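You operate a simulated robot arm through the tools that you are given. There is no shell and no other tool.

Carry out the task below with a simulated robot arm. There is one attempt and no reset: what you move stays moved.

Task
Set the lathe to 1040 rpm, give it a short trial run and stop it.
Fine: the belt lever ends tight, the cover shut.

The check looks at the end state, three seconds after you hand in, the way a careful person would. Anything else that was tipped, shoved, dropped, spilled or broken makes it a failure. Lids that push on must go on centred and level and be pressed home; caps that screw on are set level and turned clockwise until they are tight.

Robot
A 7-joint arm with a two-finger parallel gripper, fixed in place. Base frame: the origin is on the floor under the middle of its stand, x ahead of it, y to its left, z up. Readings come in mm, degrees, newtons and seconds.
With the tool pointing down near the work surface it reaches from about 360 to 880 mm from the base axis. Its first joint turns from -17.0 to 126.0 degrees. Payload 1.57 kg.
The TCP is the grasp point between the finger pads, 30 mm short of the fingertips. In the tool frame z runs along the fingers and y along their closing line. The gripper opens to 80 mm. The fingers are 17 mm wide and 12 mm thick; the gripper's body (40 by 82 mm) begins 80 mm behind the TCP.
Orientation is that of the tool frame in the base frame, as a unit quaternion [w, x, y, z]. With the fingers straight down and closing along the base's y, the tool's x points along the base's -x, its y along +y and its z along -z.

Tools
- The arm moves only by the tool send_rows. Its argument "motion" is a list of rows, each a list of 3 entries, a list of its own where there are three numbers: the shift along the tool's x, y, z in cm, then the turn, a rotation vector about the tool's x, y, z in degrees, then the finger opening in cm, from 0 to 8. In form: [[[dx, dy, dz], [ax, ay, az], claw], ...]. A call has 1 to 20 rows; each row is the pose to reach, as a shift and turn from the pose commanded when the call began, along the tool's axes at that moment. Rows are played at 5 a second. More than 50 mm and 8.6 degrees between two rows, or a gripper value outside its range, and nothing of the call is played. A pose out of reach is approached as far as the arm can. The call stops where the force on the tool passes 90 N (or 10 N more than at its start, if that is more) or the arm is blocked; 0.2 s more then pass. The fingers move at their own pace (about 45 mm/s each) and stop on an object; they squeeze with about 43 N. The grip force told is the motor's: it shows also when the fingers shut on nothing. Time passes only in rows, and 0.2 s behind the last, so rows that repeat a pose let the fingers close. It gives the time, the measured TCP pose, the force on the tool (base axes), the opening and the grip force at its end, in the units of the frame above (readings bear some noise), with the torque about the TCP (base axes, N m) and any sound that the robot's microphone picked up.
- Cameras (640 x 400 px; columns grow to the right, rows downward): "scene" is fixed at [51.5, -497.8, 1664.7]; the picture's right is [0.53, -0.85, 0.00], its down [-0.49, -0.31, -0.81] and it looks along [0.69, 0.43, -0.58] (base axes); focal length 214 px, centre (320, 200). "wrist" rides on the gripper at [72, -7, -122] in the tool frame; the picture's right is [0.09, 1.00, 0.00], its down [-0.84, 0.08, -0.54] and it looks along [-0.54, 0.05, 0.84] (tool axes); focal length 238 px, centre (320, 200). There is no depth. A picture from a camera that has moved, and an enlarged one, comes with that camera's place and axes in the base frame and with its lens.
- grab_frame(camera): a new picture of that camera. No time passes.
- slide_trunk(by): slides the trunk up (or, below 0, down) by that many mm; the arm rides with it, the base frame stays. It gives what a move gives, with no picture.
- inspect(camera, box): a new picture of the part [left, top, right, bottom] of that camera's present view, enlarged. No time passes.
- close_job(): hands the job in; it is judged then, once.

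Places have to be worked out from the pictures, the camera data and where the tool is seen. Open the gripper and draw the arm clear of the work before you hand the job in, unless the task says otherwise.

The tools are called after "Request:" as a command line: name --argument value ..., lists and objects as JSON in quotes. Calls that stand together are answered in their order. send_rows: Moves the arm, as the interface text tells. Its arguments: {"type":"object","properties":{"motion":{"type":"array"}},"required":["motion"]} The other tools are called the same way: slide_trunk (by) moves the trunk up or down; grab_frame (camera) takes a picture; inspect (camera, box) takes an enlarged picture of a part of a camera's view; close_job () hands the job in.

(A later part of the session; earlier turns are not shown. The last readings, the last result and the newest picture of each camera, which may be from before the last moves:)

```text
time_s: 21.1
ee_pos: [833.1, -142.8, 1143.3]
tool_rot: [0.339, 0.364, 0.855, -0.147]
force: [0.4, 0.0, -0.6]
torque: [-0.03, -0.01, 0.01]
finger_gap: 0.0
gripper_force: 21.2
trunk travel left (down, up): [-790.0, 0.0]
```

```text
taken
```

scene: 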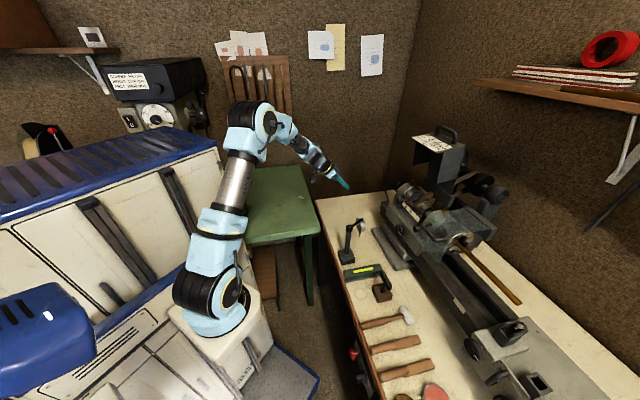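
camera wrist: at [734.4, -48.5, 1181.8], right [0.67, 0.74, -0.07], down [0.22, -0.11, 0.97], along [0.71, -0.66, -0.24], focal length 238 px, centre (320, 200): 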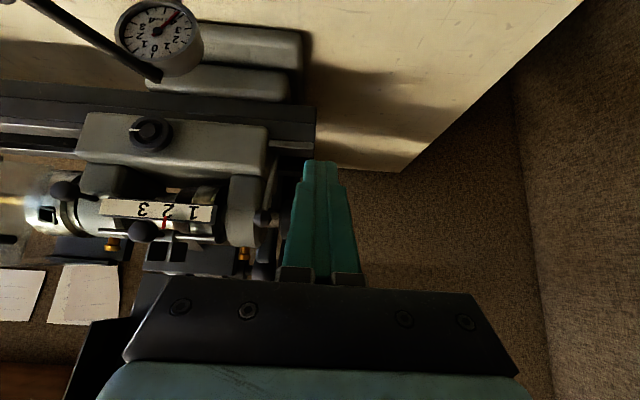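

Request:
inspect --camera "wrist" --box '[200, 120, 300, 280]'

Request:
inspect --camera "wrist" --box '[80, 150, 240, 280]'

```text
2.50 times, centred on (250, 200) of wrist
camera zoom: at [734.4, -48.5, 1181.8], right [0.67, 0.74, -0.07], down [0.22, -0.11, 0.97], along [0.71, -0.66, -0.24], focal length 596 px, centre (495, 200)
```

zoom: 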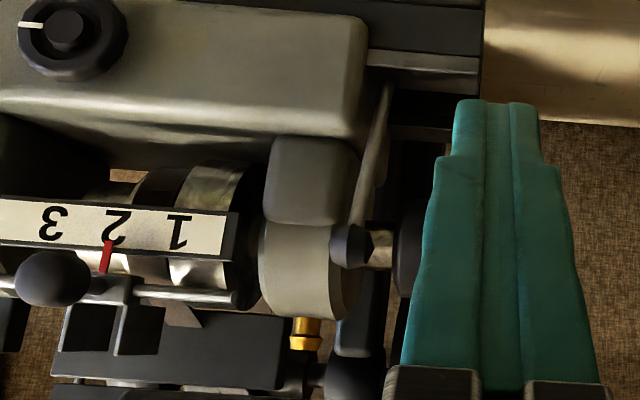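

```text
3.08 times, centred on (160, 215) of wrist
camera zoom: at [734.4, -48.5, 1181.8], right [0.67, 0.74, -0.07], down [0.22, -0.11, 0.97], along [0.71, -0.66, -0.24], focal length 733 px, centre (812, 154)
```

zoom: 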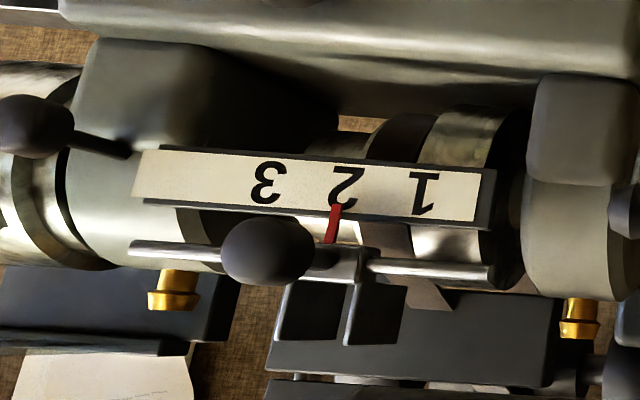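

The lever leans about 25° forward, and its knob is clear in front of the headstock. I'll move to a pre-grasp pose about 7 cm back from the knob with the fingers partly open, then check alignment.

Request:
send_rows --motion '[[[-3, -1.0, 0.5], [0, 0, 0], 1], [[-6, -2.2, 1.5], [0, 0, 0], 3], [[-8, -3.6, 2.7], [0, 0, 0], 5], [[-10, -5, 3.8], [0, 0, 0], 5], [[-11.7, -6.1, 4.9], [0, 0, 0], 5], [[-11.7, -6.1, 4.9], [0, 0, 0], 5]]'

Request:
grab_frame --camera "wrist"

Request:
inspect --camera "scene" --box '[350, 150, 430, 220]'

```text
time_s: 22.4
ee_pos: [871.4, -269.3, 1187.2]
tool_rot: [0.34, 0.362, 0.855, -0.147]
force: [-1.0, -0.4, 0.2]
torque: [0.01, 0.04, 0.0]
finger_gap: 50.2
gripper_force: 0.0
trunk travel left (down, up): [-790.0, 0.0]
```

```text
taken
camera wrist: at [773.1, -176.5, 1227.1], right [0.67, 0.74, -0.07], down [0.22, -0.11, 0.97], along [0.71, -0.66, -0.24], focal length 238 px, centre (320, 200)
```

wrist: 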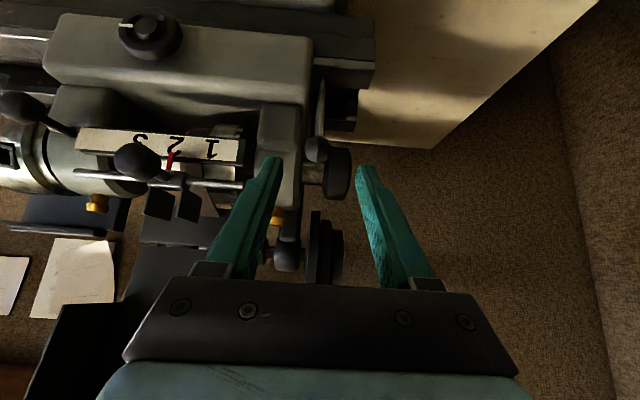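

```text
5.71 times, centred on (390, 185) of scene
camera zoom: at [51.5, -497.8, 1664.7], right [0.53, -0.85, 0.0], down [-0.49, -0.31, -0.81], along [0.69, 0.43, -0.58], focal length 1226 px, centre (-80, 286)
```

zoom: 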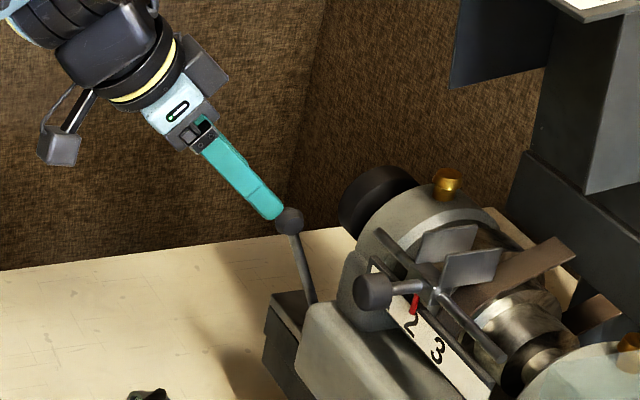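

The knob is centred between the fingers. I'll zoom in on the lever base first to see which way it swings.

Request:
inspect --camera "wrist" --box '[250, 60, 390, 180]'

```text
3.33 times, centred on (320, 120) of wrist
camera zoom: at [773.1, -176.5, 1227.1], right [0.67, 0.74, -0.07], down [0.22, -0.11, 0.97], along [0.71, -0.66, -0.24], focal length 794 px, centre (320, 467)
```

zoom: 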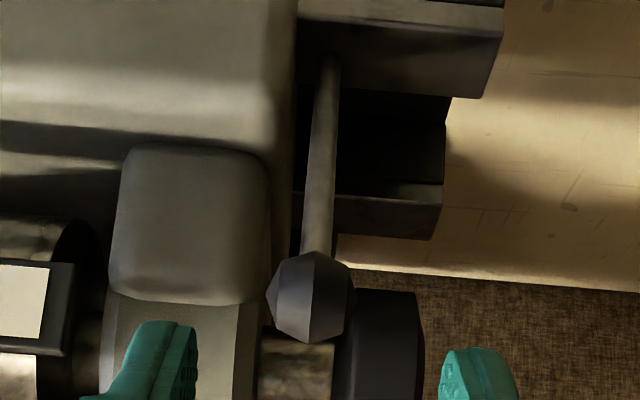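

The pivot comes out near n 905, z 1028, so the lever arm is about 118 mm. I'll advance straddling the knob and close on it.

Request:
send_rows --motion '[[[0, 0, 2.5], [0, 0, 0], 5], [[0, 0, 5.0], [0, 0, 0], 5], [[0, 0, 6.7], [0, 0, 0], 5], [[0, 0, 6.7], [0, 0, 0], 3], [[0, 0, 6.7], [0, 0, 0], 1], [[0, 0, 6.7], [0, 0, 0], 0], [[0, 0, 6.7], [0, 0, 0], 0]]'

Request:
inspect --camera "scene" --box '[350, 150, 430, 220]'

Request:
inspect --camera "wrist" --box '[250, 60, 390, 220]'

```text
time_s: 24.1
ee_pos: [903.9, -305.7, 1138.1]
tool_rot: [0.338, 0.364, 0.855, -0.148]
force: [-5.7, -6.4, 0.3]
torque: [-0.04, 0.0, -0.05]
finger_gap: 23.2
gripper_force: 30.3
trunk travel left (down, up): [-790.0, 0.0]
```

```text
5.71 times, centred on (390, 185) of scene
camera zoom: at [51.5, -497.8, 1664.7], right [0.53, -0.85, 0.0], down [-0.49, -0.31, -0.81], along [0.69, 0.43, -0.58], focal length 1226 px, centre (-80, 286)
```

zoom: 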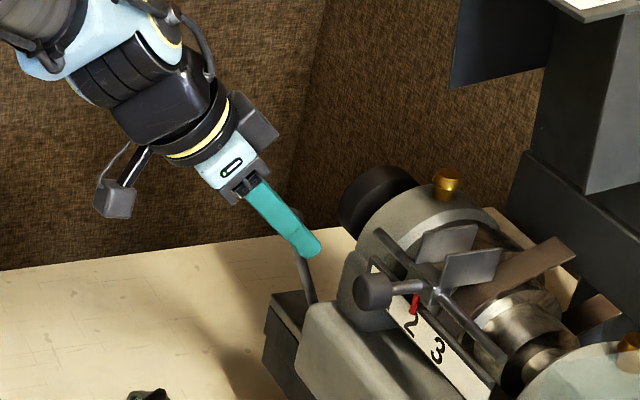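

```text
2.50 times, centred on (320, 140) of wrist
camera zoom: at [804.3, -211.3, 1177.6], right [0.67, 0.74, -0.07], down [0.22, -0.11, 0.97], along [0.71, -0.67, -0.24], focal length 596 px, centre (320, 350)
```

zoom: 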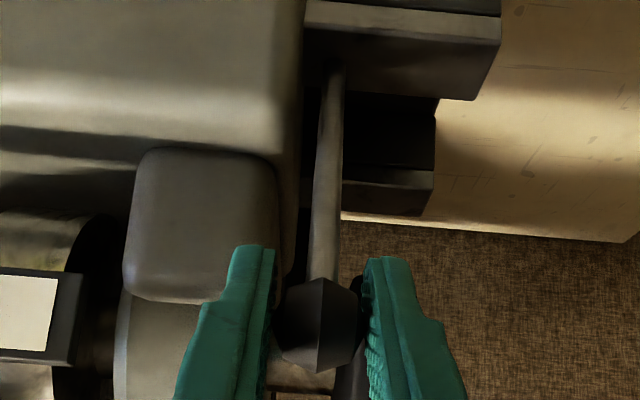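

I'm holding the knob with a 23 mm gap. I'll test the forward direction gently, 1.5 cm along the arc.

Request:
send_rows --motion '[[[0.3, 0, -0.1], [0, 0, 0], 0], [[0.6, 0, -0.25], [0, 0, 0], 0], [[1.0, 0, -0.4], [0, 0, 0], 0], [[1.4, 0, -0.55], [0, 0, 0], 0], [[1.4, 0, -0.55], [0, 0, 0], 0]]'

Request:
inspect --camera "scene" --box '[350, 150, 430, 220]'

```text
time_s: 25.2
ee_pos: [893.1, -295.8, 1133.2]
tool_rot: [0.34, 0.363, 0.855, -0.147]
force: [-3.5, -17.7, -1.6]
torque: [-0.72, -0.69, -0.04]
finger_gap: 23.0
gripper_force: 35.7
trunk travel left (down, up): [-790.0, 0.0]
```

```text
5.71 times, centred on (390, 185) of scene
camera zoom: at [51.5, -497.8, 1664.7], right [0.53, -0.85, 0.0], down [-0.49, -0.31, -0.81], along [0.69, 0.43, -0.58], focal length 1226 px, centre (-80, 286)
```

zoom: 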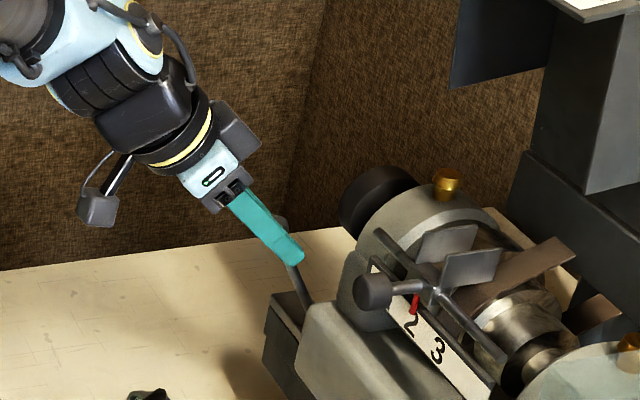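

The lever swings forward freely, about 10 N. I'll continue along the arc to roughly 45°.

Request:
send_rows --motion '[[[0.8, -0.05, -0.1], [0, 0, 0], 0], [[1.6, -0.1, -0.2], [0, 0, 0], 0], [[2.4, -0.1, -0.27], [0, 0, 0], 0], [[3.2, -0.1, -0.3], [0, 0, 0], 0], [[3.2, -0.1, -0.3], [0, 0, 0], 0]]'

Request:
inspect --camera "scene" --box '[360, 130, 520, 250]'

```text
time_s: 26.4
ee_pos: [875.2, -276.9, 1114.7]
tool_rot: [0.339, 0.363, 0.855, -0.147]
force: [-14.0, -16.7, 8.1]
torque: [-0.6, -0.64, -0.18]
finger_gap: 23.2
gripper_force: 35.6
trunk travel left (down, up): [-790.0, 0.0]
```

```text
3.33 times, centred on (440, 190) of scene
camera zoom: at [51.5, -497.8, 1664.7], right [0.53, -0.85, 0.0], down [-0.49, -0.31, -0.81], along [0.69, 0.43, -0.58], focal length 715 px, centre (-80, 233)
```

zoom: 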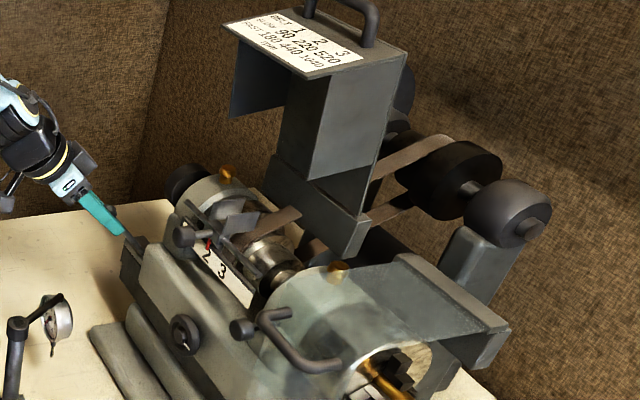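

It moves freely, with only a sideways force of about 20 N toward -u. I'll correct sideways a little and continue to about 60°.

Request:
send_rows --motion '[[[0.8, -0.2, 0.1], [0, 0, 0], 0], [[1.55, -0.35, 0.25], [0, 0, 0], 0], [[2.3, -0.4, 0.35], [0, 0, 0], 0], [[3.1, -0.4, 0.5], [0, 0, 0], 0], [[3.1, -0.4, 0.5], [0, 0, 0], 0]]'

Request:
inspect --camera "scene" --box '[360, 130, 520, 250]'

Request:
grab_frame --camera "wrist"

```text
time_s: 27.6
ee_pos: [860.4, -262.9, 1089.6]
tool_rot: [0.34, 0.362, 0.856, -0.145]
force: [-2.7, 2.6, 11.6]
torque: [-0.57, -0.67, 0.04]
finger_gap: 23.1
gripper_force: 35.1
trunk travel left (down, up): [-790.0, 0.0]
```

```text
3.33 times, centred on (440, 190) of scene
camera zoom: at [51.5, -497.8, 1664.7], right [0.53, -0.85, 0.0], down [-0.49, -0.31, -0.81], along [0.69, 0.43, -0.58], focal length 715 px, centre (-80, 233)
```

zoom: 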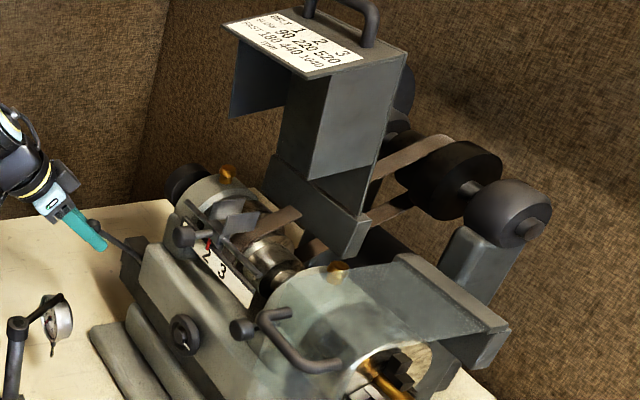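

```text
taken
camera wrist: at [761.3, -169.5, 1128.3], right [0.67, 0.74, -0.07], down [0.22, -0.11, 0.97], along [0.71, -0.66, -0.24], focal length 238 px, centre (320, 200)
```

wrist: 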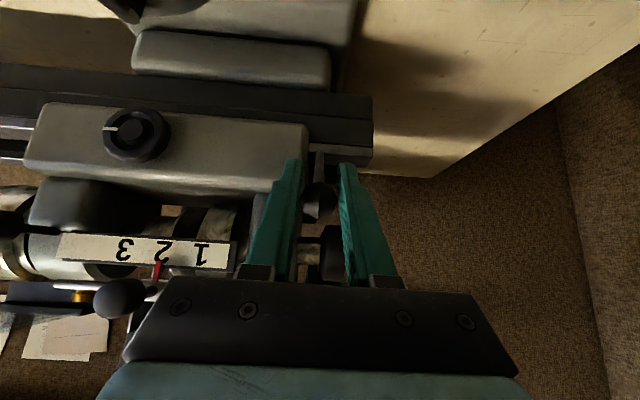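

The belt is starting to sag. I'll keep going to see whether the lever reaches its stop.

Request:
send_rows --motion '[[[0.7, 0, 0.25], [0, 0, 0], 0], [[1.45, 0, 0.54], [0, 0, 0], 0], [[2.2, 0, 0.9], [0, 0, 0], 0], [[2.2, 0, 0.9], [0, 0, 0], 0]]'

Request:
inspect --camera "scene" --box '[360, 130, 520, 250]'

Request:
inspect --camera "scene" --box '[450, 150, 500, 190]'

```text
time_s: 28.6
ee_pos: [852.8, -256.5, 1067.3]
tool_rot: [0.34, 0.361, 0.856, -0.146]
force: [-3.4, 15.6, 9.6]
torque: [-0.28, -0.26, 0.11]
finger_gap: 22.8
gripper_force: 35.7
trunk travel left (down, up): [-790.0, 0.0]
```

```text
3.33 times, centred on (440, 190) of scene
camera zoom: at [51.5, -497.8, 1664.7], right [0.53, -0.85, 0.0], down [-0.49, -0.31, -0.81], along [0.69, 0.43, -0.58], focal length 715 px, centre (-80, 233)
```

zoom: 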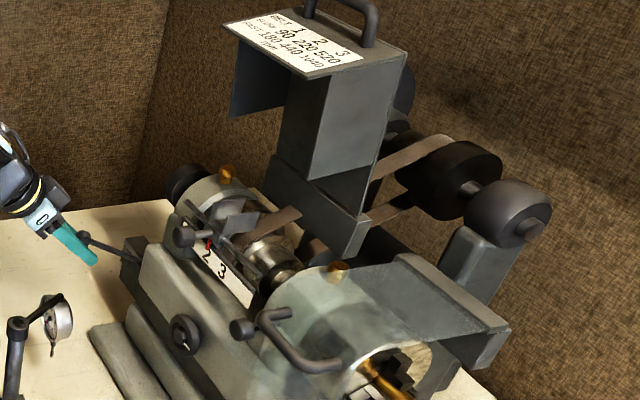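

```text
10.00 times, centred on (475, 170) of scene
camera zoom: at [51.5, -497.8, 1664.7], right [0.53, -0.85, 0.0], down [-0.49, -0.31, -0.81], along [0.69, 0.43, -0.58], focal length 2145 px, centre (-1230, 500)
```

zoom: 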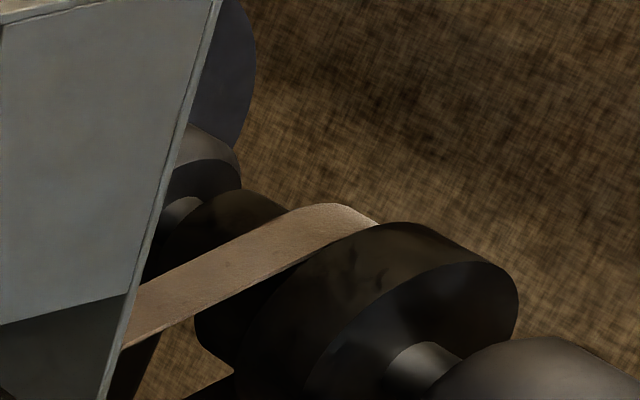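

The lever is at about 70° from vertical and still moving. I'll take another 10° step.

Request:
send_rows --motion '[[[0.6, 0, 0.3], [0, 0, 0], 0], [[1.2, 0, 0.7], [0, 0, 0], 0], [[1.75, 0, 1.1], [0, 0, 0], 0], [[1.75, 0, 1.1], [0, 0, 0], 0]]'

Request:
inspect --camera "scene" --box '[350, 150, 430, 220]'

Request:
grab_frame --camera "wrist"

```text
time_s: 29.6
ee_pos: [848.8, -256.1, 1047.6]
tool_rot: [0.339, 0.363, 0.855, -0.148]
force: [-0.4, 0.7, 0.0]
torque: [-0.02, 0.0, -0.02]
finger_gap: 0.0
gripper_force: 21.5
trunk travel left (down, up): [-790.0, 0.0]
```

```text
5.71 times, centred on (390, 185) of scene
camera zoom: at [51.5, -497.8, 1664.7], right [0.53, -0.85, 0.0], down [-0.49, -0.31, -0.81], along [0.69, 0.43, -0.58], focal length 1226 px, centre (-80, 286)
```

zoom: 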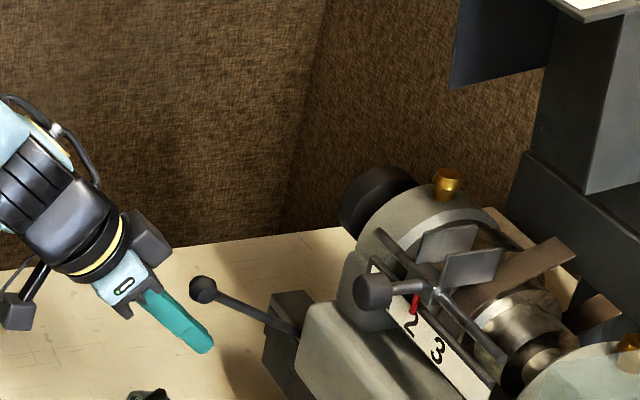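

```text
taken
camera wrist: at [750.4, -161.4, 1085.5], right [0.67, 0.74, -0.07], down [0.22, -0.11, 0.97], along [0.71, -0.67, -0.24], focal length 238 px, centre (320, 200)
```

wrist: 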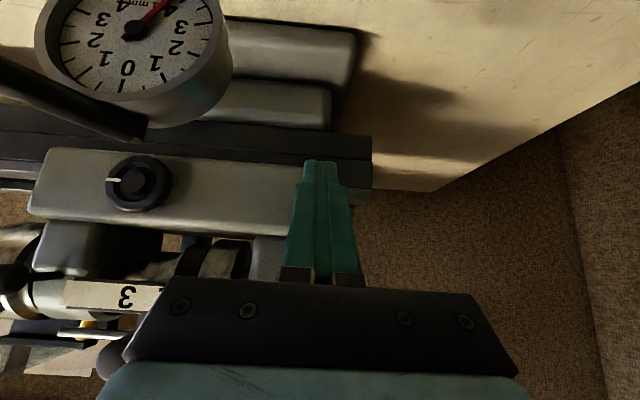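

The grip slid off, but the lever is resting at about 62° forward, roughly 40° of travel, so I take that as its loose stop. I'll back out along the tool axis, clear of the lever and dial gauge, rise, and move to the belt-fork knob, which I place near n 854, u 274, z 1166.

Request:
send_rows --motion '[[[0, 0, -4], [0, 0, 0], 0], [[0, 0, -8], [0, 0, 0], 0], [[0, 0, -12], [0, 0, 0], 0], [[-2.7, -0.1, -14.8], [0, 0, 0], 0], [[-5.4, -0.2, -17.6], [0, 0, 0], 0], [[-8, -0.2, -20.4], [0, 0, 0], 0], [[-10.7, -0.3, -23.2], [0, 0, 0], 1], [[-11.4, -3.5, -21.2], [0, 0, 0], 2], [[-12.0, -6.8, -19.2], [0, 0, 0], 3], [[-12.7, -10, -17.2], [0, 0, 0], 4], [[-13.3, -13.3, -15.1], [0, 0, 0], 5], [[-13.3, -13.3, -11.1], [0, 0, 0], 5], [[-13.3, -13.3, -11.1], [0, 0, 0], 5]]'

Request:
grab_frame --camera "wrist"

Request:
inspect --camera "scene" --box '[350, 150, 470, 240]'

```text
time_s: 32.5
ee_pos: [768.0, -363.5, 1218.2]
tool_rot: [0.339, 0.362, 0.856, -0.147]
force: [-0.6, -0.4, -0.2]
torque: [0.0, -0.02, -0.01]
finger_gap: 50.0
gripper_force: 0.0
trunk travel left (down, up): [-790.0, 0.0]
```

```text
taken
camera wrist: at [669.5, -268.2, 1258.2], right [0.67, 0.74, -0.07], down [0.22, -0.11, 0.97], along [0.71, -0.66, -0.24], focal length 238 px, centre (320, 200)
```

wrist: 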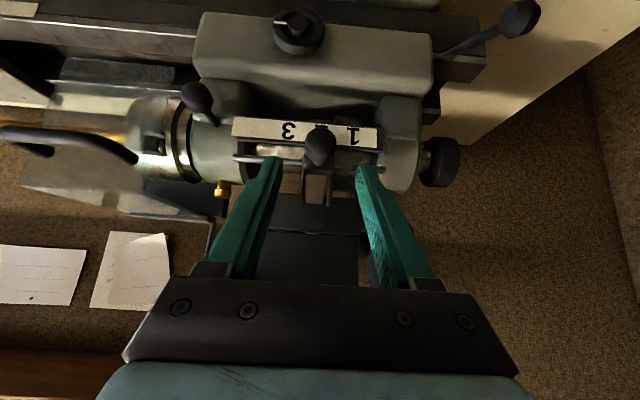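

```text
4.44 times, centred on (410, 195) of scene
camera zoom: at [51.5, -497.8, 1664.7], right [0.53, -0.85, 0.0], down [-0.49, -0.31, -0.81], along [0.69, 0.43, -0.58], focal length 953 px, centre (-80, 222)
```

zoom: 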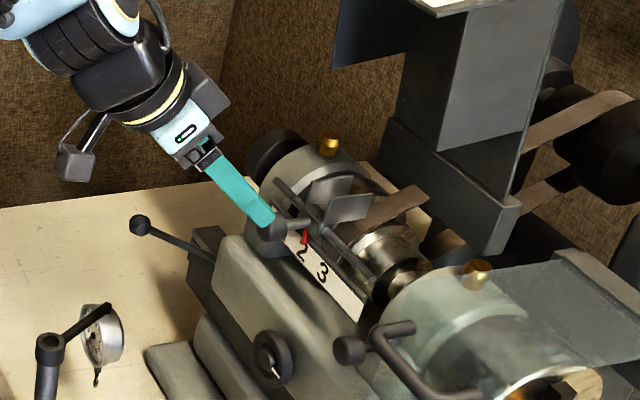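

The fork knob is centred between the fingertips. I'll take a closer look before advancing.

Request:
inspect --camera "wrist" --box '[220, 90, 420, 220]'

Request:
inspect --camera "scene" --box '[390, 185, 430, 215]'

```text
3.08 times, centred on (320, 155) of wrist
camera zoom: at [669.5, -268.2, 1258.2], right [0.67, 0.74, -0.07], down [0.22, -0.11, 0.97], along [0.71, -0.66, -0.24], focal length 733 px, centre (320, 338)
```

zoom: 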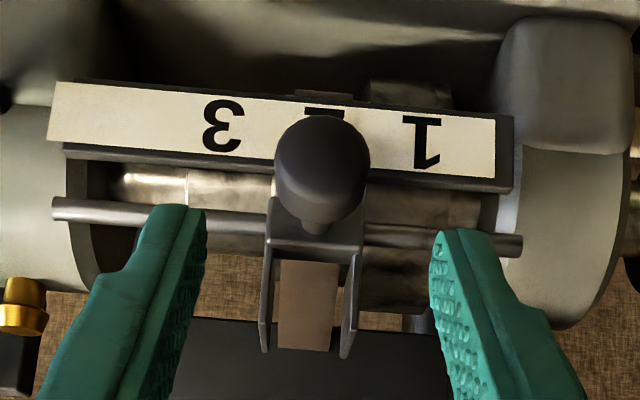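

```text
13.33 times, centred on (410, 200) of scene
camera zoom: at [51.5, -497.8, 1664.7], right [0.53, -0.85, 0.0], down [-0.49, -0.31, -0.81], along [0.69, 0.43, -0.58], focal length 2860 px, centre (-880, 200)
```

zoom: 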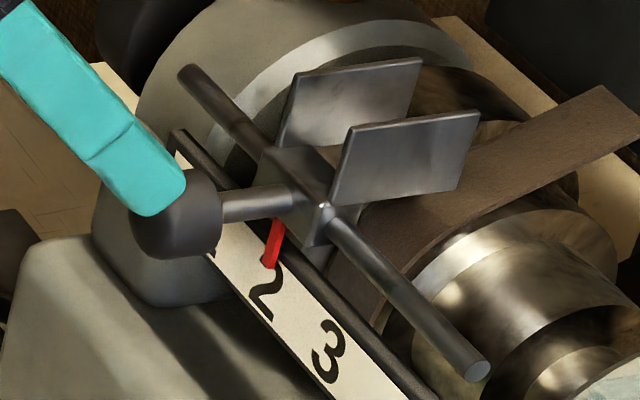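

The knob solves to n 856, u 276.5, z 1164, and the label pitch is about 36 mm. I'll advance 6 cm and grip it.

Request:
send_rows --motion '[[[0, 0, 2.5], [0, 0, 0], 5], [[0, 0, 4.5], [0, 0, 0], 5], [[0, 0, 6.0], [0, 0, 0], 5], [[0, 0, 6.0], [0, 0, 0], 3], [[0, 0, 6.0], [0, 0, 0], 1], [[0, 0, 6.0], [0, 0, 0], 0], [[0, 0, 6.0], [0, 0, 0], 0]]'

Request:
inspect --camera "wrist" --box '[220, 90, 420, 220]'

Request:
inspect --camera "scene" --box '[390, 185, 430, 215]'

```text
time_s: 34.0
ee_pos: [796.4, -391.7, 1176.0]
tool_rot: [0.339, 0.362, 0.856, -0.147]
force: [1.4, -1.7, -1.2]
torque: [-0.09, -0.1, 0.5]
finger_gap: 25.4
gripper_force: 35.8
trunk travel left (down, up): [-790.0, 0.0]
```

```text
3.08 times, centred on (320, 155) of wrist
camera zoom: at [697.5, -297.3, 1214.4], right [0.67, 0.74, -0.07], down [0.22, -0.11, 0.97], along [0.71, -0.66, -0.24], focal length 733 px, centre (320, 338)
```

zoom: 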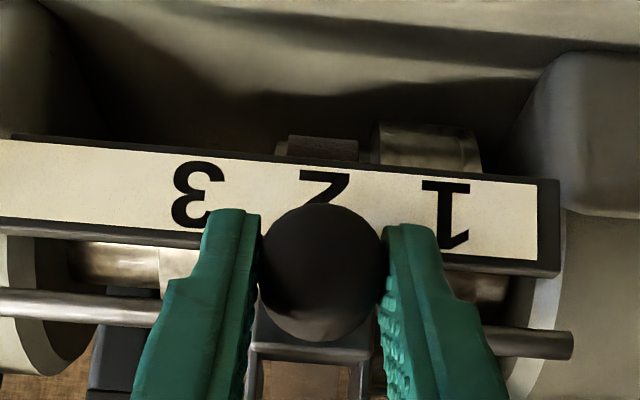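

```text
13.33 times, centred on (410, 200) of scene
camera zoom: at [51.5, -497.8, 1664.7], right [0.53, -0.85, 0.0], down [-0.49, -0.31, -0.81], along [0.69, 0.43, -0.58], focal length 2860 px, centre (-880, 200)
```

zoom: 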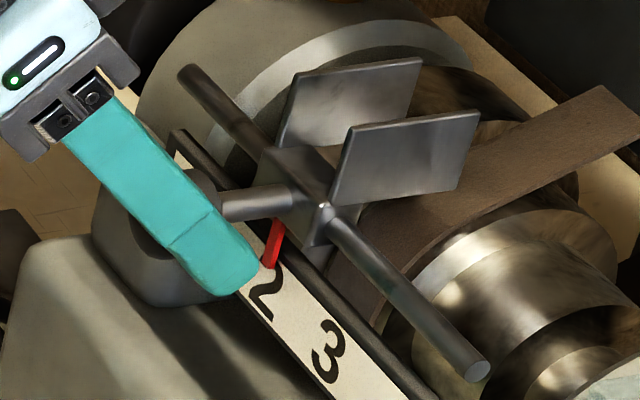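

I have the knob gripped, with a 25 mm gap. I'll slide the fork toward 3 (-u) in small steps and watch the force.

Request:
send_rows --motion '[[[0, -0.5, 0.02], [0, 0, 0], 0], [[-0.02, -1.0, 0.03], [0, 0, 0], 0], [[-0.04, -1.5, 0.05], [0, 0, 0], 0], [[-0.05, -2.0, 0.06], [0, 0, 0], 0], [[-0.05, -2.0, 0.06], [0, 0, 0], 0]]'

Request:
inspect --camera "wrist" --box '[220, 90, 420, 220]'

Request:
inspect --camera "scene" --box '[390, 185, 430, 215]'

```text
time_s: 35.2
ee_pos: [795.7, -391.8, 1175.0]
tool_rot: [0.345, 0.353, 0.858, -0.138]
force: [64.0, 33.6, -8.4]
torque: [0.53, -0.39, 0.07]
finger_gap: 25.5
gripper_force: 36.9
trunk travel left (down, up): [-790.0, 0.0]
```

```text
3.08 times, centred on (320, 155) of wrist
camera zoom: at [693.8, -300.7, 1213.5], right [0.65, 0.76, -0.06], down [0.21, -0.11, 0.97], along [0.73, -0.64, -0.23], focal length 733 px, centre (320, 338)
```

zoom: 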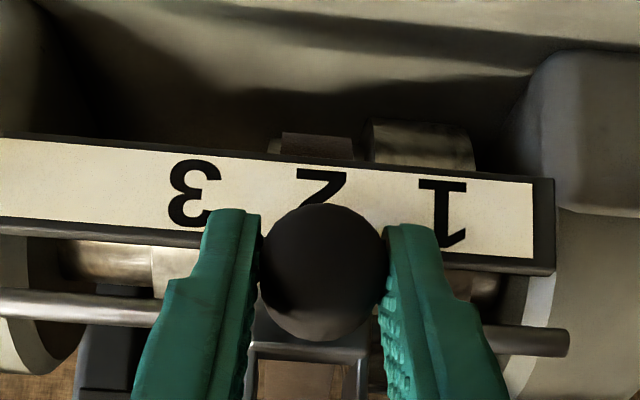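

```text
13.33 times, centred on (410, 200) of scene
camera zoom: at [51.5, -497.8, 1664.7], right [0.53, -0.85, 0.0], down [-0.49, -0.31, -0.81], along [0.69, 0.43, -0.58], focal length 2860 px, centre (-880, 200)
```

zoom: 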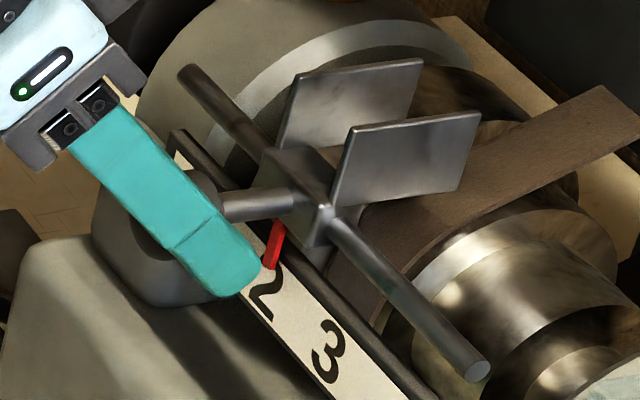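

The fork didn't move and about 70 N built up, so something is holding it. I'll release that strain first and compare the countershaft and belt with the earlier picture.

Request:
send_rows --motion '[[[0.02, 1.0, -0.03], [0, 0, 0], 0], [[0.05, 2.0, -0.06], [0, 0, 0], 0], [[0.05, 2.0, -0.06], [0, 0, 0], 0]]'

Request:
inspect --camera "scene" --box '[420, 140, 520, 210]'

Request:
inspect --camera "scene" --box '[360, 140, 520, 240]'

```text
time_s: 36.0
ee_pos: [796.2, -391.5, 1176.0]
tool_rot: [0.338, 0.363, 0.856, -0.148]
force: [2.5, 13.8, 3.9]
torque: [0.06, -0.13, 0.78]
finger_gap: 25.4
gripper_force: 37.3
trunk travel left (down, up): [-790.0, 0.0]
```

```text
5.71 times, centred on (470, 175) of scene
camera zoom: at [51.5, -497.8, 1664.7], right [0.53, -0.85, 0.0], down [-0.49, -0.31, -0.81], along [0.69, 0.43, -0.58], focal length 1226 px, centre (-537, 343)
```

zoom: 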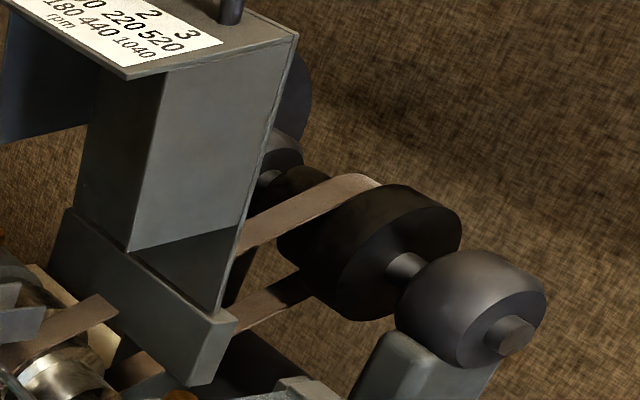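

```text
4.00 times, centred on (440, 190) of scene
camera zoom: at [51.5, -497.8, 1664.7], right [0.53, -0.85, 0.0], down [-0.49, -0.31, -0.81], along [0.69, 0.43, -0.58], focal length 858 px, centre (-160, 240)
```

zoom: 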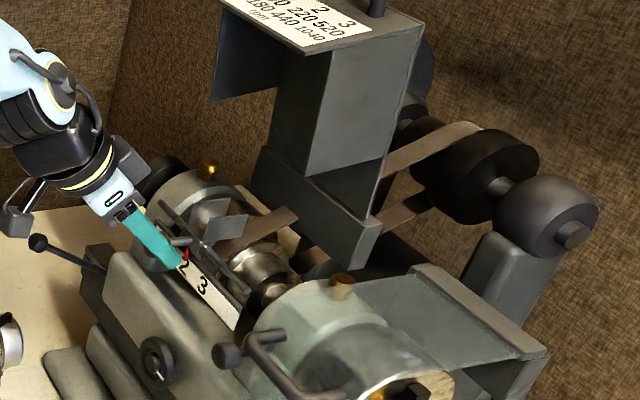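

The countershaft hasn't moved and the belt sags only slightly, so the lever may not be fully loose. I'll release the fork knob, go back to the lever and push it further forward and down from above with closed fingers.

Request:
send_rows --motion '[[[0, 0, 0], [0, 0, 0], 3.5], [[0, 0, 0], [0, 0, 0], 5], [[0, 0, -4], [0, 0, 0], 5], [[0, 0, -8], [0, 0, 0], 5], [[-0.1, 3.5, -7.8], [0, 0, 0], 3], [[-0.2, 7, -7.6], [0, 0, 0], 1], [[-0.2, 10.5, -7.4], [0, 0, 0], 0], [[-0.3, 14, -7.3], [0, 0, 0], 0], [[-0.3, 14, -7.3], [0, 0, 0], 0], [[2, 14, -4], [0, 0, 0], 0], [[4.4, 14, -0.6], [0, 0, 0], 0], [[6.7, 14.1, 2.6], [0, 0, 0], 0], [[6.7, 14.1, 2.6], [0, 0, 0], 0]]'

Request:
inspect --camera "scene" --box '[350, 150, 430, 220]'

Request:
inspect --camera "wrist" --box '[240, 60, 400, 220]'

```text
time_s: 38.9
ee_pos: [876.7, -271.4, 1107.7]
tool_rot: [0.34, 0.362, 0.856, -0.147]
force: [-0.1, 0.5, -0.8]
torque: [0.0, -0.01, 0.0]
finger_gap: 0.0
gripper_force: 21.2
trunk travel left (down, up): [-790.0, 0.0]
```

```text
5.71 times, centred on (390, 185) of scene
camera zoom: at [51.5, -497.8, 1664.7], right [0.53, -0.85, 0.0], down [-0.49, -0.31, -0.81], along [0.69, 0.43, -0.58], focal length 1226 px, centre (-80, 286)
```

zoom: 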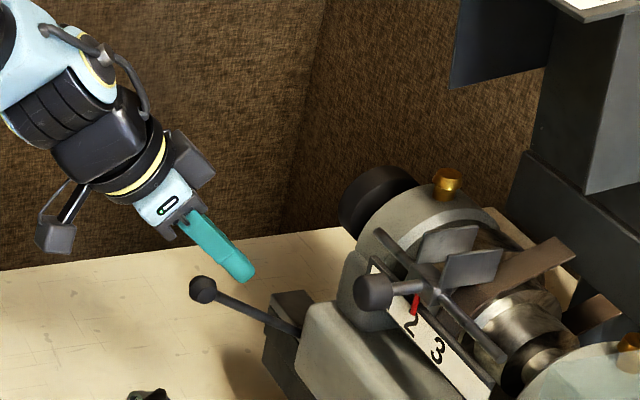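

```text
2.50 times, centred on (320, 140) of wrist
camera zoom: at [778.2, -176.9, 1147.7], right [0.67, 0.74, -0.07], down [0.22, -0.11, 0.97], along [0.71, -0.66, -0.24], focal length 596 px, centre (320, 350)
```

zoom: 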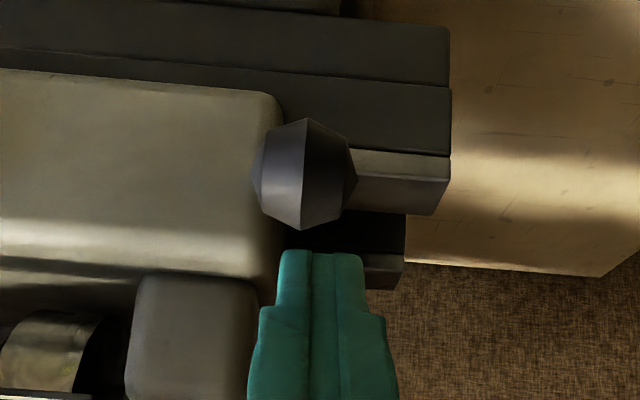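

The fingers are poised above and behind the lever knob. I'll press it forward and down along its tangent and watch the force.

Request:
send_rows --motion '[[[0.6, -0.2, 0.2], [0, 0, 0], 0], [[1.2, -0.2, 0.4], [0, 0, 0], 0], [[1.6, -0.2, 0.55], [0, 0, 0], 0], [[2.0, -0.2, 0.7], [0, 0, 0], 0], [[2.0, -0.2, 0.7], [0, 0, 0], 0]]'

Request:
inspect --camera "scene" --box '[350, 150, 430, 220]'

```text
time_s: 40.0
ee_pos: [866.8, -266.2, 1092.0]
tool_rot: [0.339, 0.363, 0.856, -0.146]
force: [0.0, -0.1, 0.7]
torque: [-0.01, -0.03, -0.01]
finger_gap: 0.0
gripper_force: 21.3
trunk travel left (down, up): [-790.0, 0.0]
```

```text
5.71 times, centred on (390, 185) of scene
camera zoom: at [51.5, -497.8, 1664.7], right [0.53, -0.85, 0.0], down [-0.49, -0.31, -0.81], along [0.69, 0.43, -0.58], focal length 1226 px, centre (-80, 286)
```

zoom: 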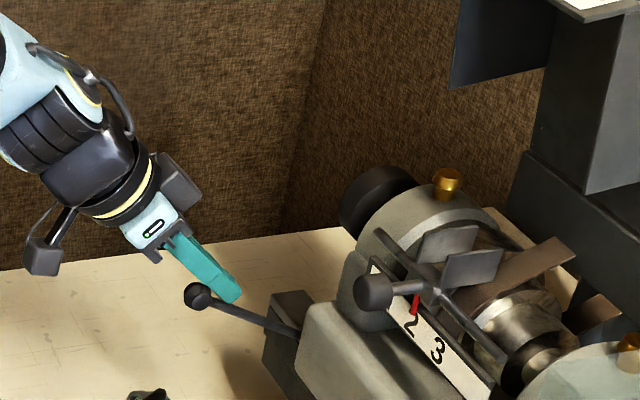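

The lever moved freely, so it wasn't at its stop. I'll keep pressing it down.

Request:
send_rows --motion '[[[0.6, 0, 0.3], [0, 0, 0], 0], [[1.2, 0, 0.6], [0, 0, 0], 0], [[1.8, 0, 0.9], [0, 0, 0], 0], [[2.3, 0, 1.25], [0, 0, 0], 0], [[2.8, 0, 1.65], [0, 0, 0], 0], [[2.8, 0, 1.65], [0, 0, 0], 0]]'

Request:
inspect --camera "scene" --box '[350, 150, 430, 220]'

Request:
inspect --camera "scene" --box '[420, 140, 520, 210]'

```text
time_s: 41.5
ee_pos: [862.6, -259.3, 1059.9]
tool_rot: [0.34, 0.363, 0.855, -0.147]
force: [-0.4, 0.8, 1.1]
torque: [-0.03, -0.01, 0.02]
finger_gap: 0.0
gripper_force: 21.7
trunk travel left (down, up): [-790.0, 0.0]
```

```text
5.71 times, centred on (390, 185) of scene
camera zoom: at [51.5, -497.8, 1664.7], right [0.53, -0.85, 0.0], down [-0.49, -0.31, -0.81], along [0.69, 0.43, -0.58], focal length 1226 px, centre (-80, 286)
```

zoom: 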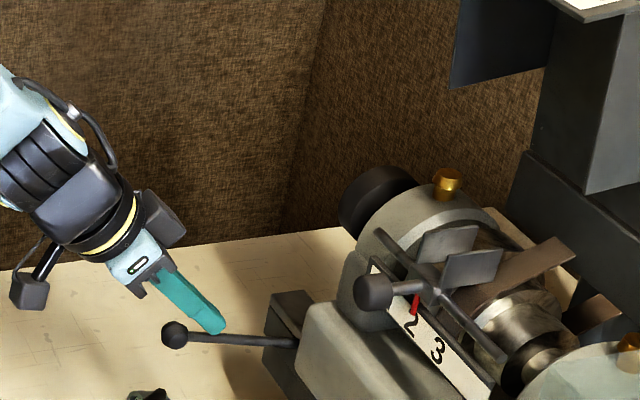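

```text
5.71 times, centred on (470, 175) of scene
camera zoom: at [51.5, -497.8, 1664.7], right [0.53, -0.85, 0.0], down [-0.49, -0.31, -0.81], along [0.69, 0.43, -0.58], focal length 1226 px, centre (-537, 343)
```

zoom: 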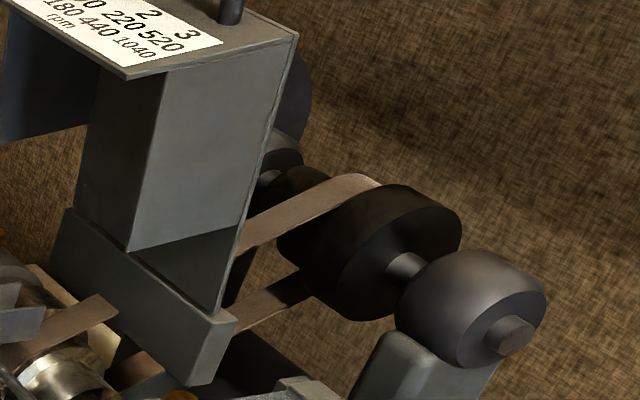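

The lever is nearly horizontal and still free. I'll push a little further down to find its stop.

Request:
send_rows --motion '[[[0.4, 0, 0.4], [0, 0, 0], 0], [[0.8, 0, 0.8], [0, 0, 0], 0], [[1.2, 0, 1.2], [0, 0, 0], 0], [[1.6, 0, 1.6], [0, 0, 0], 0], [[1.6, 0, 1.6], [0, 0, 0], 0]]'

Request:
inspect --camera "scene" --box '[350, 150, 430, 220]'

```text
time_s: 42.5
ee_pos: [869.1, -262.0, 1056.5]
tool_rot: [0.353, 0.363, 0.851, -0.142]
force: [-6.7, 3.0, 31.0]
torque: [-0.44, 0.02, -0.16]
finger_gap: 0.3
gripper_force: 21.7
trunk travel left (down, up): [-790.0, 0.0]
stopped in row 5: the force on the tool passed its limit at 91 N (the readings are from after the stop); the commanded pose is now the measured one
```

```text
5.71 times, centred on (390, 185) of scene
camera zoom: at [51.5, -497.8, 1664.7], right [0.53, -0.85, 0.0], down [-0.49, -0.31, -0.81], along [0.69, 0.43, -0.58], focal length 1226 px, centre (-80, 286)
```

zoom: 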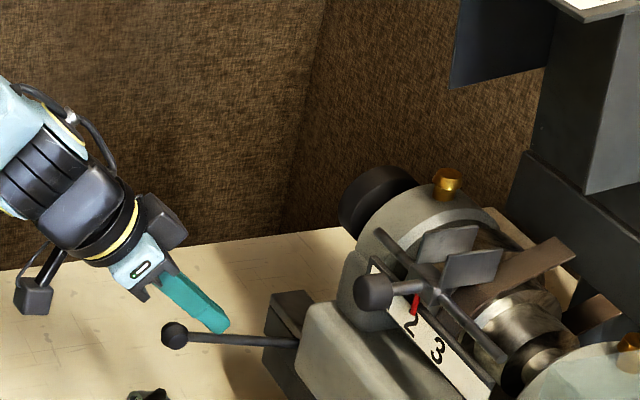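

The lever hit its stop at about 85° from vertical, so it's fully loose. Now I'll go back to the fork knob with the fingers open.

Request:
send_rows --motion '[[[0, 0, -3], [0, 0, 0], 0], [[0, 0, -6], [0, 0, 0], 0], [[-3.5, 0, -9], [0, 0, 0], 0], [[-7, 0, -12], [0, 0, 0], 1], [[-10, -3, -13.5], [0, 0, 0], 3], [[-11.6, -7, -14], [0, 0, 0], 5], [[-11.6, -11, -13.5], [0, 0, 0], 5], [[-11.6, -14, -11.5], [0, 0, 0], 5], [[-11.6, -14, -11.5], [0, 0, 0], 5]]'

Request:
inspect --camera "wrist" --box '[220, 90, 420, 220]'

Request:
inspect --camera "scene" --box '[350, 150, 430, 220]'

```text
time_s: 44.5
ee_pos: [769.0, -361.6, 1214.5]
tool_rot: [0.35, 0.364, 0.851, -0.145]
force: [-0.8, -0.6, 0.1]
torque: [0.01, -0.02, -0.01]
finger_gap: 50.0
gripper_force: 0.2
trunk travel left (down, up): [-790.0, 0.0]
```

```text
3.08 times, centred on (320, 155) of wrist
camera zoom: at [668.6, -267.2, 1251.0], right [0.67, 0.74, -0.06], down [0.2, -0.11, 0.97], along [0.71, -0.66, -0.22], focal length 733 px, centre (320, 338)
```

zoom: 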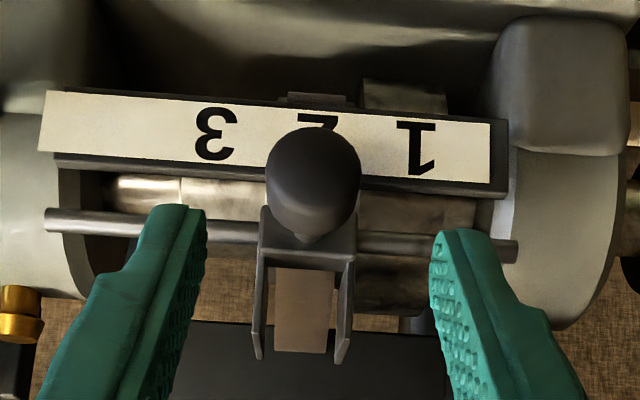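

```text
5.71 times, centred on (390, 185) of scene
camera zoom: at [51.5, -497.8, 1664.7], right [0.53, -0.85, 0.0], down [-0.49, -0.31, -0.81], along [0.69, 0.43, -0.58], focal length 1226 px, centre (-80, 286)
```

zoom: 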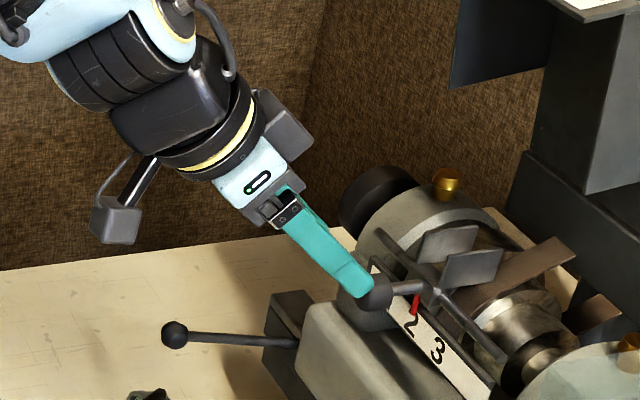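

The knob is centred again and the lever stays down. I'll advance, grip and slide the fork by 10 mm as a test.

Request:
send_rows --motion '[[[-0.1, 0, 2.5], [0, 0, 0], 5], [[-0.2, 0, 4.5], [0, 0, 0], 5], [[-0.2, 0, 5.8], [0, 0, 0], 5], [[-0.2, 0, 5.8], [0, 0, 0], 3], [[-0.2, 0, 5.8], [0, 0, 0], 1], [[-0.2, 0, 5.8], [0, 0, 0], 0], [[-0.2, 0, 5.8], [0, 0, 0], 0], [[-0.2, -0.5, 5.8], [0, 0, 0], 0], [[-0.2, -1.0, 5.8], [0, 0, 0], 0], [[-0.2, -1.0, 5.8], [0, 0, 0], 0]]'

Request:
inspect --camera "wrist" --box '[220, 90, 420, 220]'

Request:
inspect --camera "scene" --box '[390, 185, 430, 215]'

```text
time_s: 46.7
ee_pos: [790.9, -397.1, 1173.9]
tool_rot: [0.35, 0.363, 0.851, -0.144]
force: [6.3, -3.6, 2.1]
torque: [-0.29, -0.35, 0.64]
finger_gap: 25.3
gripper_force: 36.8
trunk travel left (down, up): [-790.0, 0.0]
```

```text
3.08 times, centred on (320, 155) of wrist
camera zoom: at [691.3, -303.4, 1210.4], right [0.67, 0.74, -0.05], down [0.2, -0.11, 0.97], along [0.71, -0.66, -0.22], focal length 733 px, centre (320, 338)
```

zoom: 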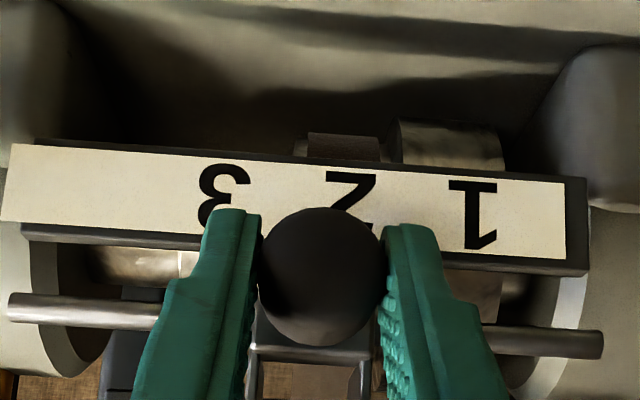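

```text
13.33 times, centred on (410, 200) of scene
camera zoom: at [51.5, -497.8, 1664.7], right [0.53, -0.85, 0.0], down [-0.49, -0.31, -0.81], along [0.69, 0.43, -0.58], focal length 2860 px, centre (-880, 200)
```

zoom: 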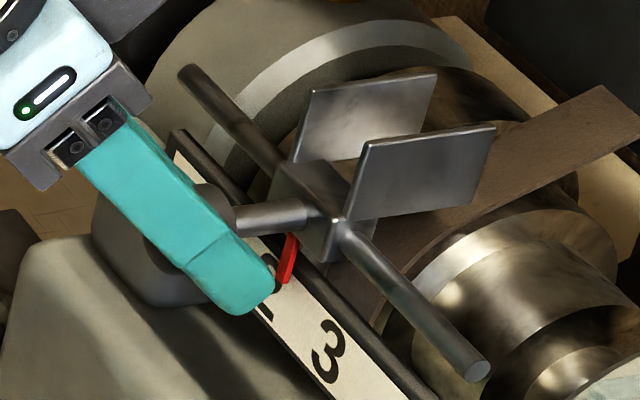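

The fork slides freely now. I'll continue 2 cm and check the pointer against the scale.

Request:
send_rows --motion '[[[0, -0.6, 0], [0, 0, 0], 0], [[0, -1.2, 0.02], [0, 0, 0], 0], [[0, -1.8, 0.04], [0, 0, 0], 0], [[0, -2.2, 0.05], [0, 0, 0], 0], [[0, -2.2, 0.05], [0, 0, 0], 0]]'

Request:
inspect --camera "wrist" --box '[220, 90, 420, 220]'

Request:
inspect --camera "scene" --box '[390, 185, 430, 215]'

```text
time_s: 47.9
ee_pos: [774.6, -414.4, 1176.1]
tool_rot: [0.35, 0.364, 0.851, -0.144]
force: [4.4, -9.0, 14.3]
torque: [-0.1, -0.03, 0.46]
finger_gap: 25.5
gripper_force: 36.8
trunk travel left (down, up): [-790.0, 0.0]
```

```text
3.08 times, centred on (320, 155) of wrist
camera zoom: at [674.6, -319.8, 1210.2], right [0.67, 0.74, -0.05], down [0.2, -0.11, 0.97], along [0.71, -0.67, -0.22], focal length 733 px, centre (320, 338)
```

zoom: 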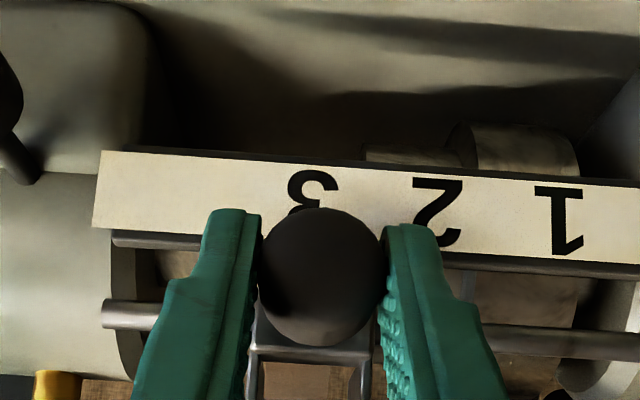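

```text
13.33 times, centred on (410, 200) of scene
camera zoom: at [51.5, -497.8, 1664.7], right [0.53, -0.85, 0.0], down [-0.49, -0.31, -0.81], along [0.69, 0.43, -0.58], focal length 2860 px, centre (-880, 200)
```

zoom: 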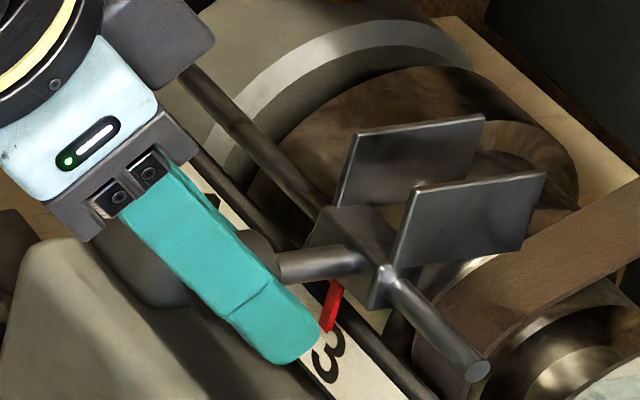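

The fork has moved about 33 mm and the belt follows it. I'll zoom in on the pointer and the 3 mark to judge what's left.

Request:
inspect --camera "scene" --box '[404, 198, 420, 212]'

Request:
inspect --camera "scene" --box '[400, 150, 500, 220]'

```text
16.00 times, centred on (412, 205) of scene
camera zoom: at [51.5, -497.8, 1664.7], right [0.53, -0.85, 0.0], down [-0.49, -0.31, -0.81], along [0.69, 0.43, -0.58], focal length 3432 px, centre (-1152, 120)
```

zoom: 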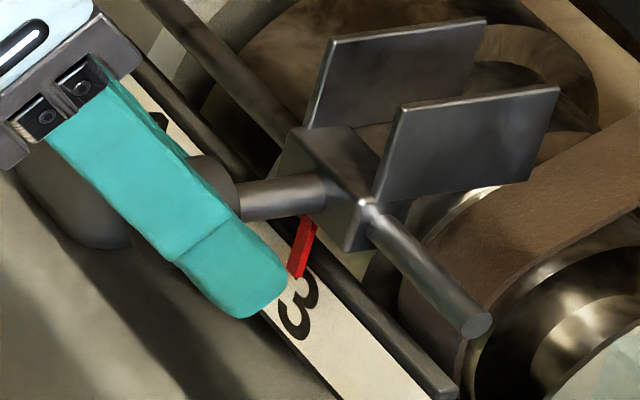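

```text
5.71 times, centred on (450, 185) of scene
camera zoom: at [51.5, -497.8, 1664.7], right [0.53, -0.85, 0.0], down [-0.49, -0.31, -0.81], along [0.69, 0.43, -0.58], focal length 1226 px, centre (-423, 286)
```

zoom: 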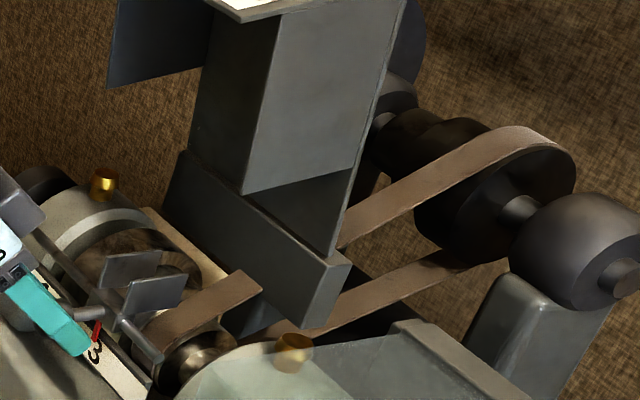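

The belt has moved onto step 3: the large countershaft pulley and the smallest spindle step. From the scale pitch I reckon about 2 mm remains to centre the pointer, so I'll nudge that far.

Request:
send_rows --motion '[[[0, -0.1, 0], [0, 0, 0], 0], [[0, -0.2, 0], [0, 0, 0], 0], [[0, -0.2, 0], [0, 0, 0], 0]]'

Request:
inspect --camera "scene" --box '[404, 198, 420, 212]'

Request:
inspect --camera "wrist" --box '[220, 90, 420, 220]'

```text
time_s: 48.7
ee_pos: [771.8, -414.4, 1174.2]
tool_rot: [0.351, 0.363, 0.851, -0.143]
force: [8.4, -11.5, 19.6]
torque: [-0.27, -0.26, 0.48]
finger_gap: 25.6
gripper_force: 36.5
trunk travel left (down, up): [-790.0, 0.0]
```

```text
16.00 times, centred on (412, 205) of scene
camera zoom: at [51.5, -497.8, 1664.7], right [0.53, -0.85, 0.0], down [-0.49, -0.31, -0.81], along [0.69, 0.43, -0.58], focal length 3432 px, centre (-1152, 120)
```

zoom: 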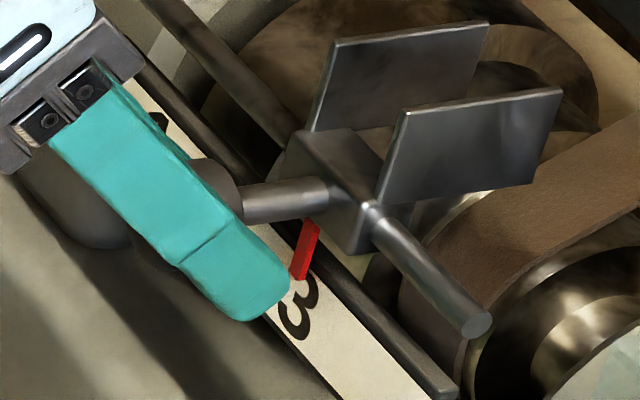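

```text
3.08 times, centred on (320, 155) of wrist
camera zoom: at [673.5, -320.8, 1210.0], right [0.67, 0.74, -0.05], down [0.2, -0.11, 0.97], along [0.71, -0.66, -0.22], focal length 733 px, centre (320, 338)
```

zoom: 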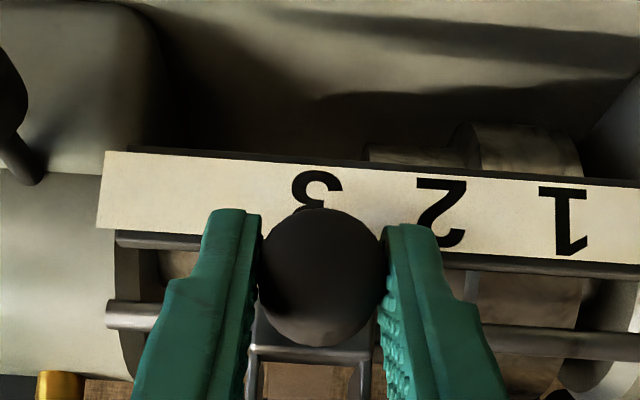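

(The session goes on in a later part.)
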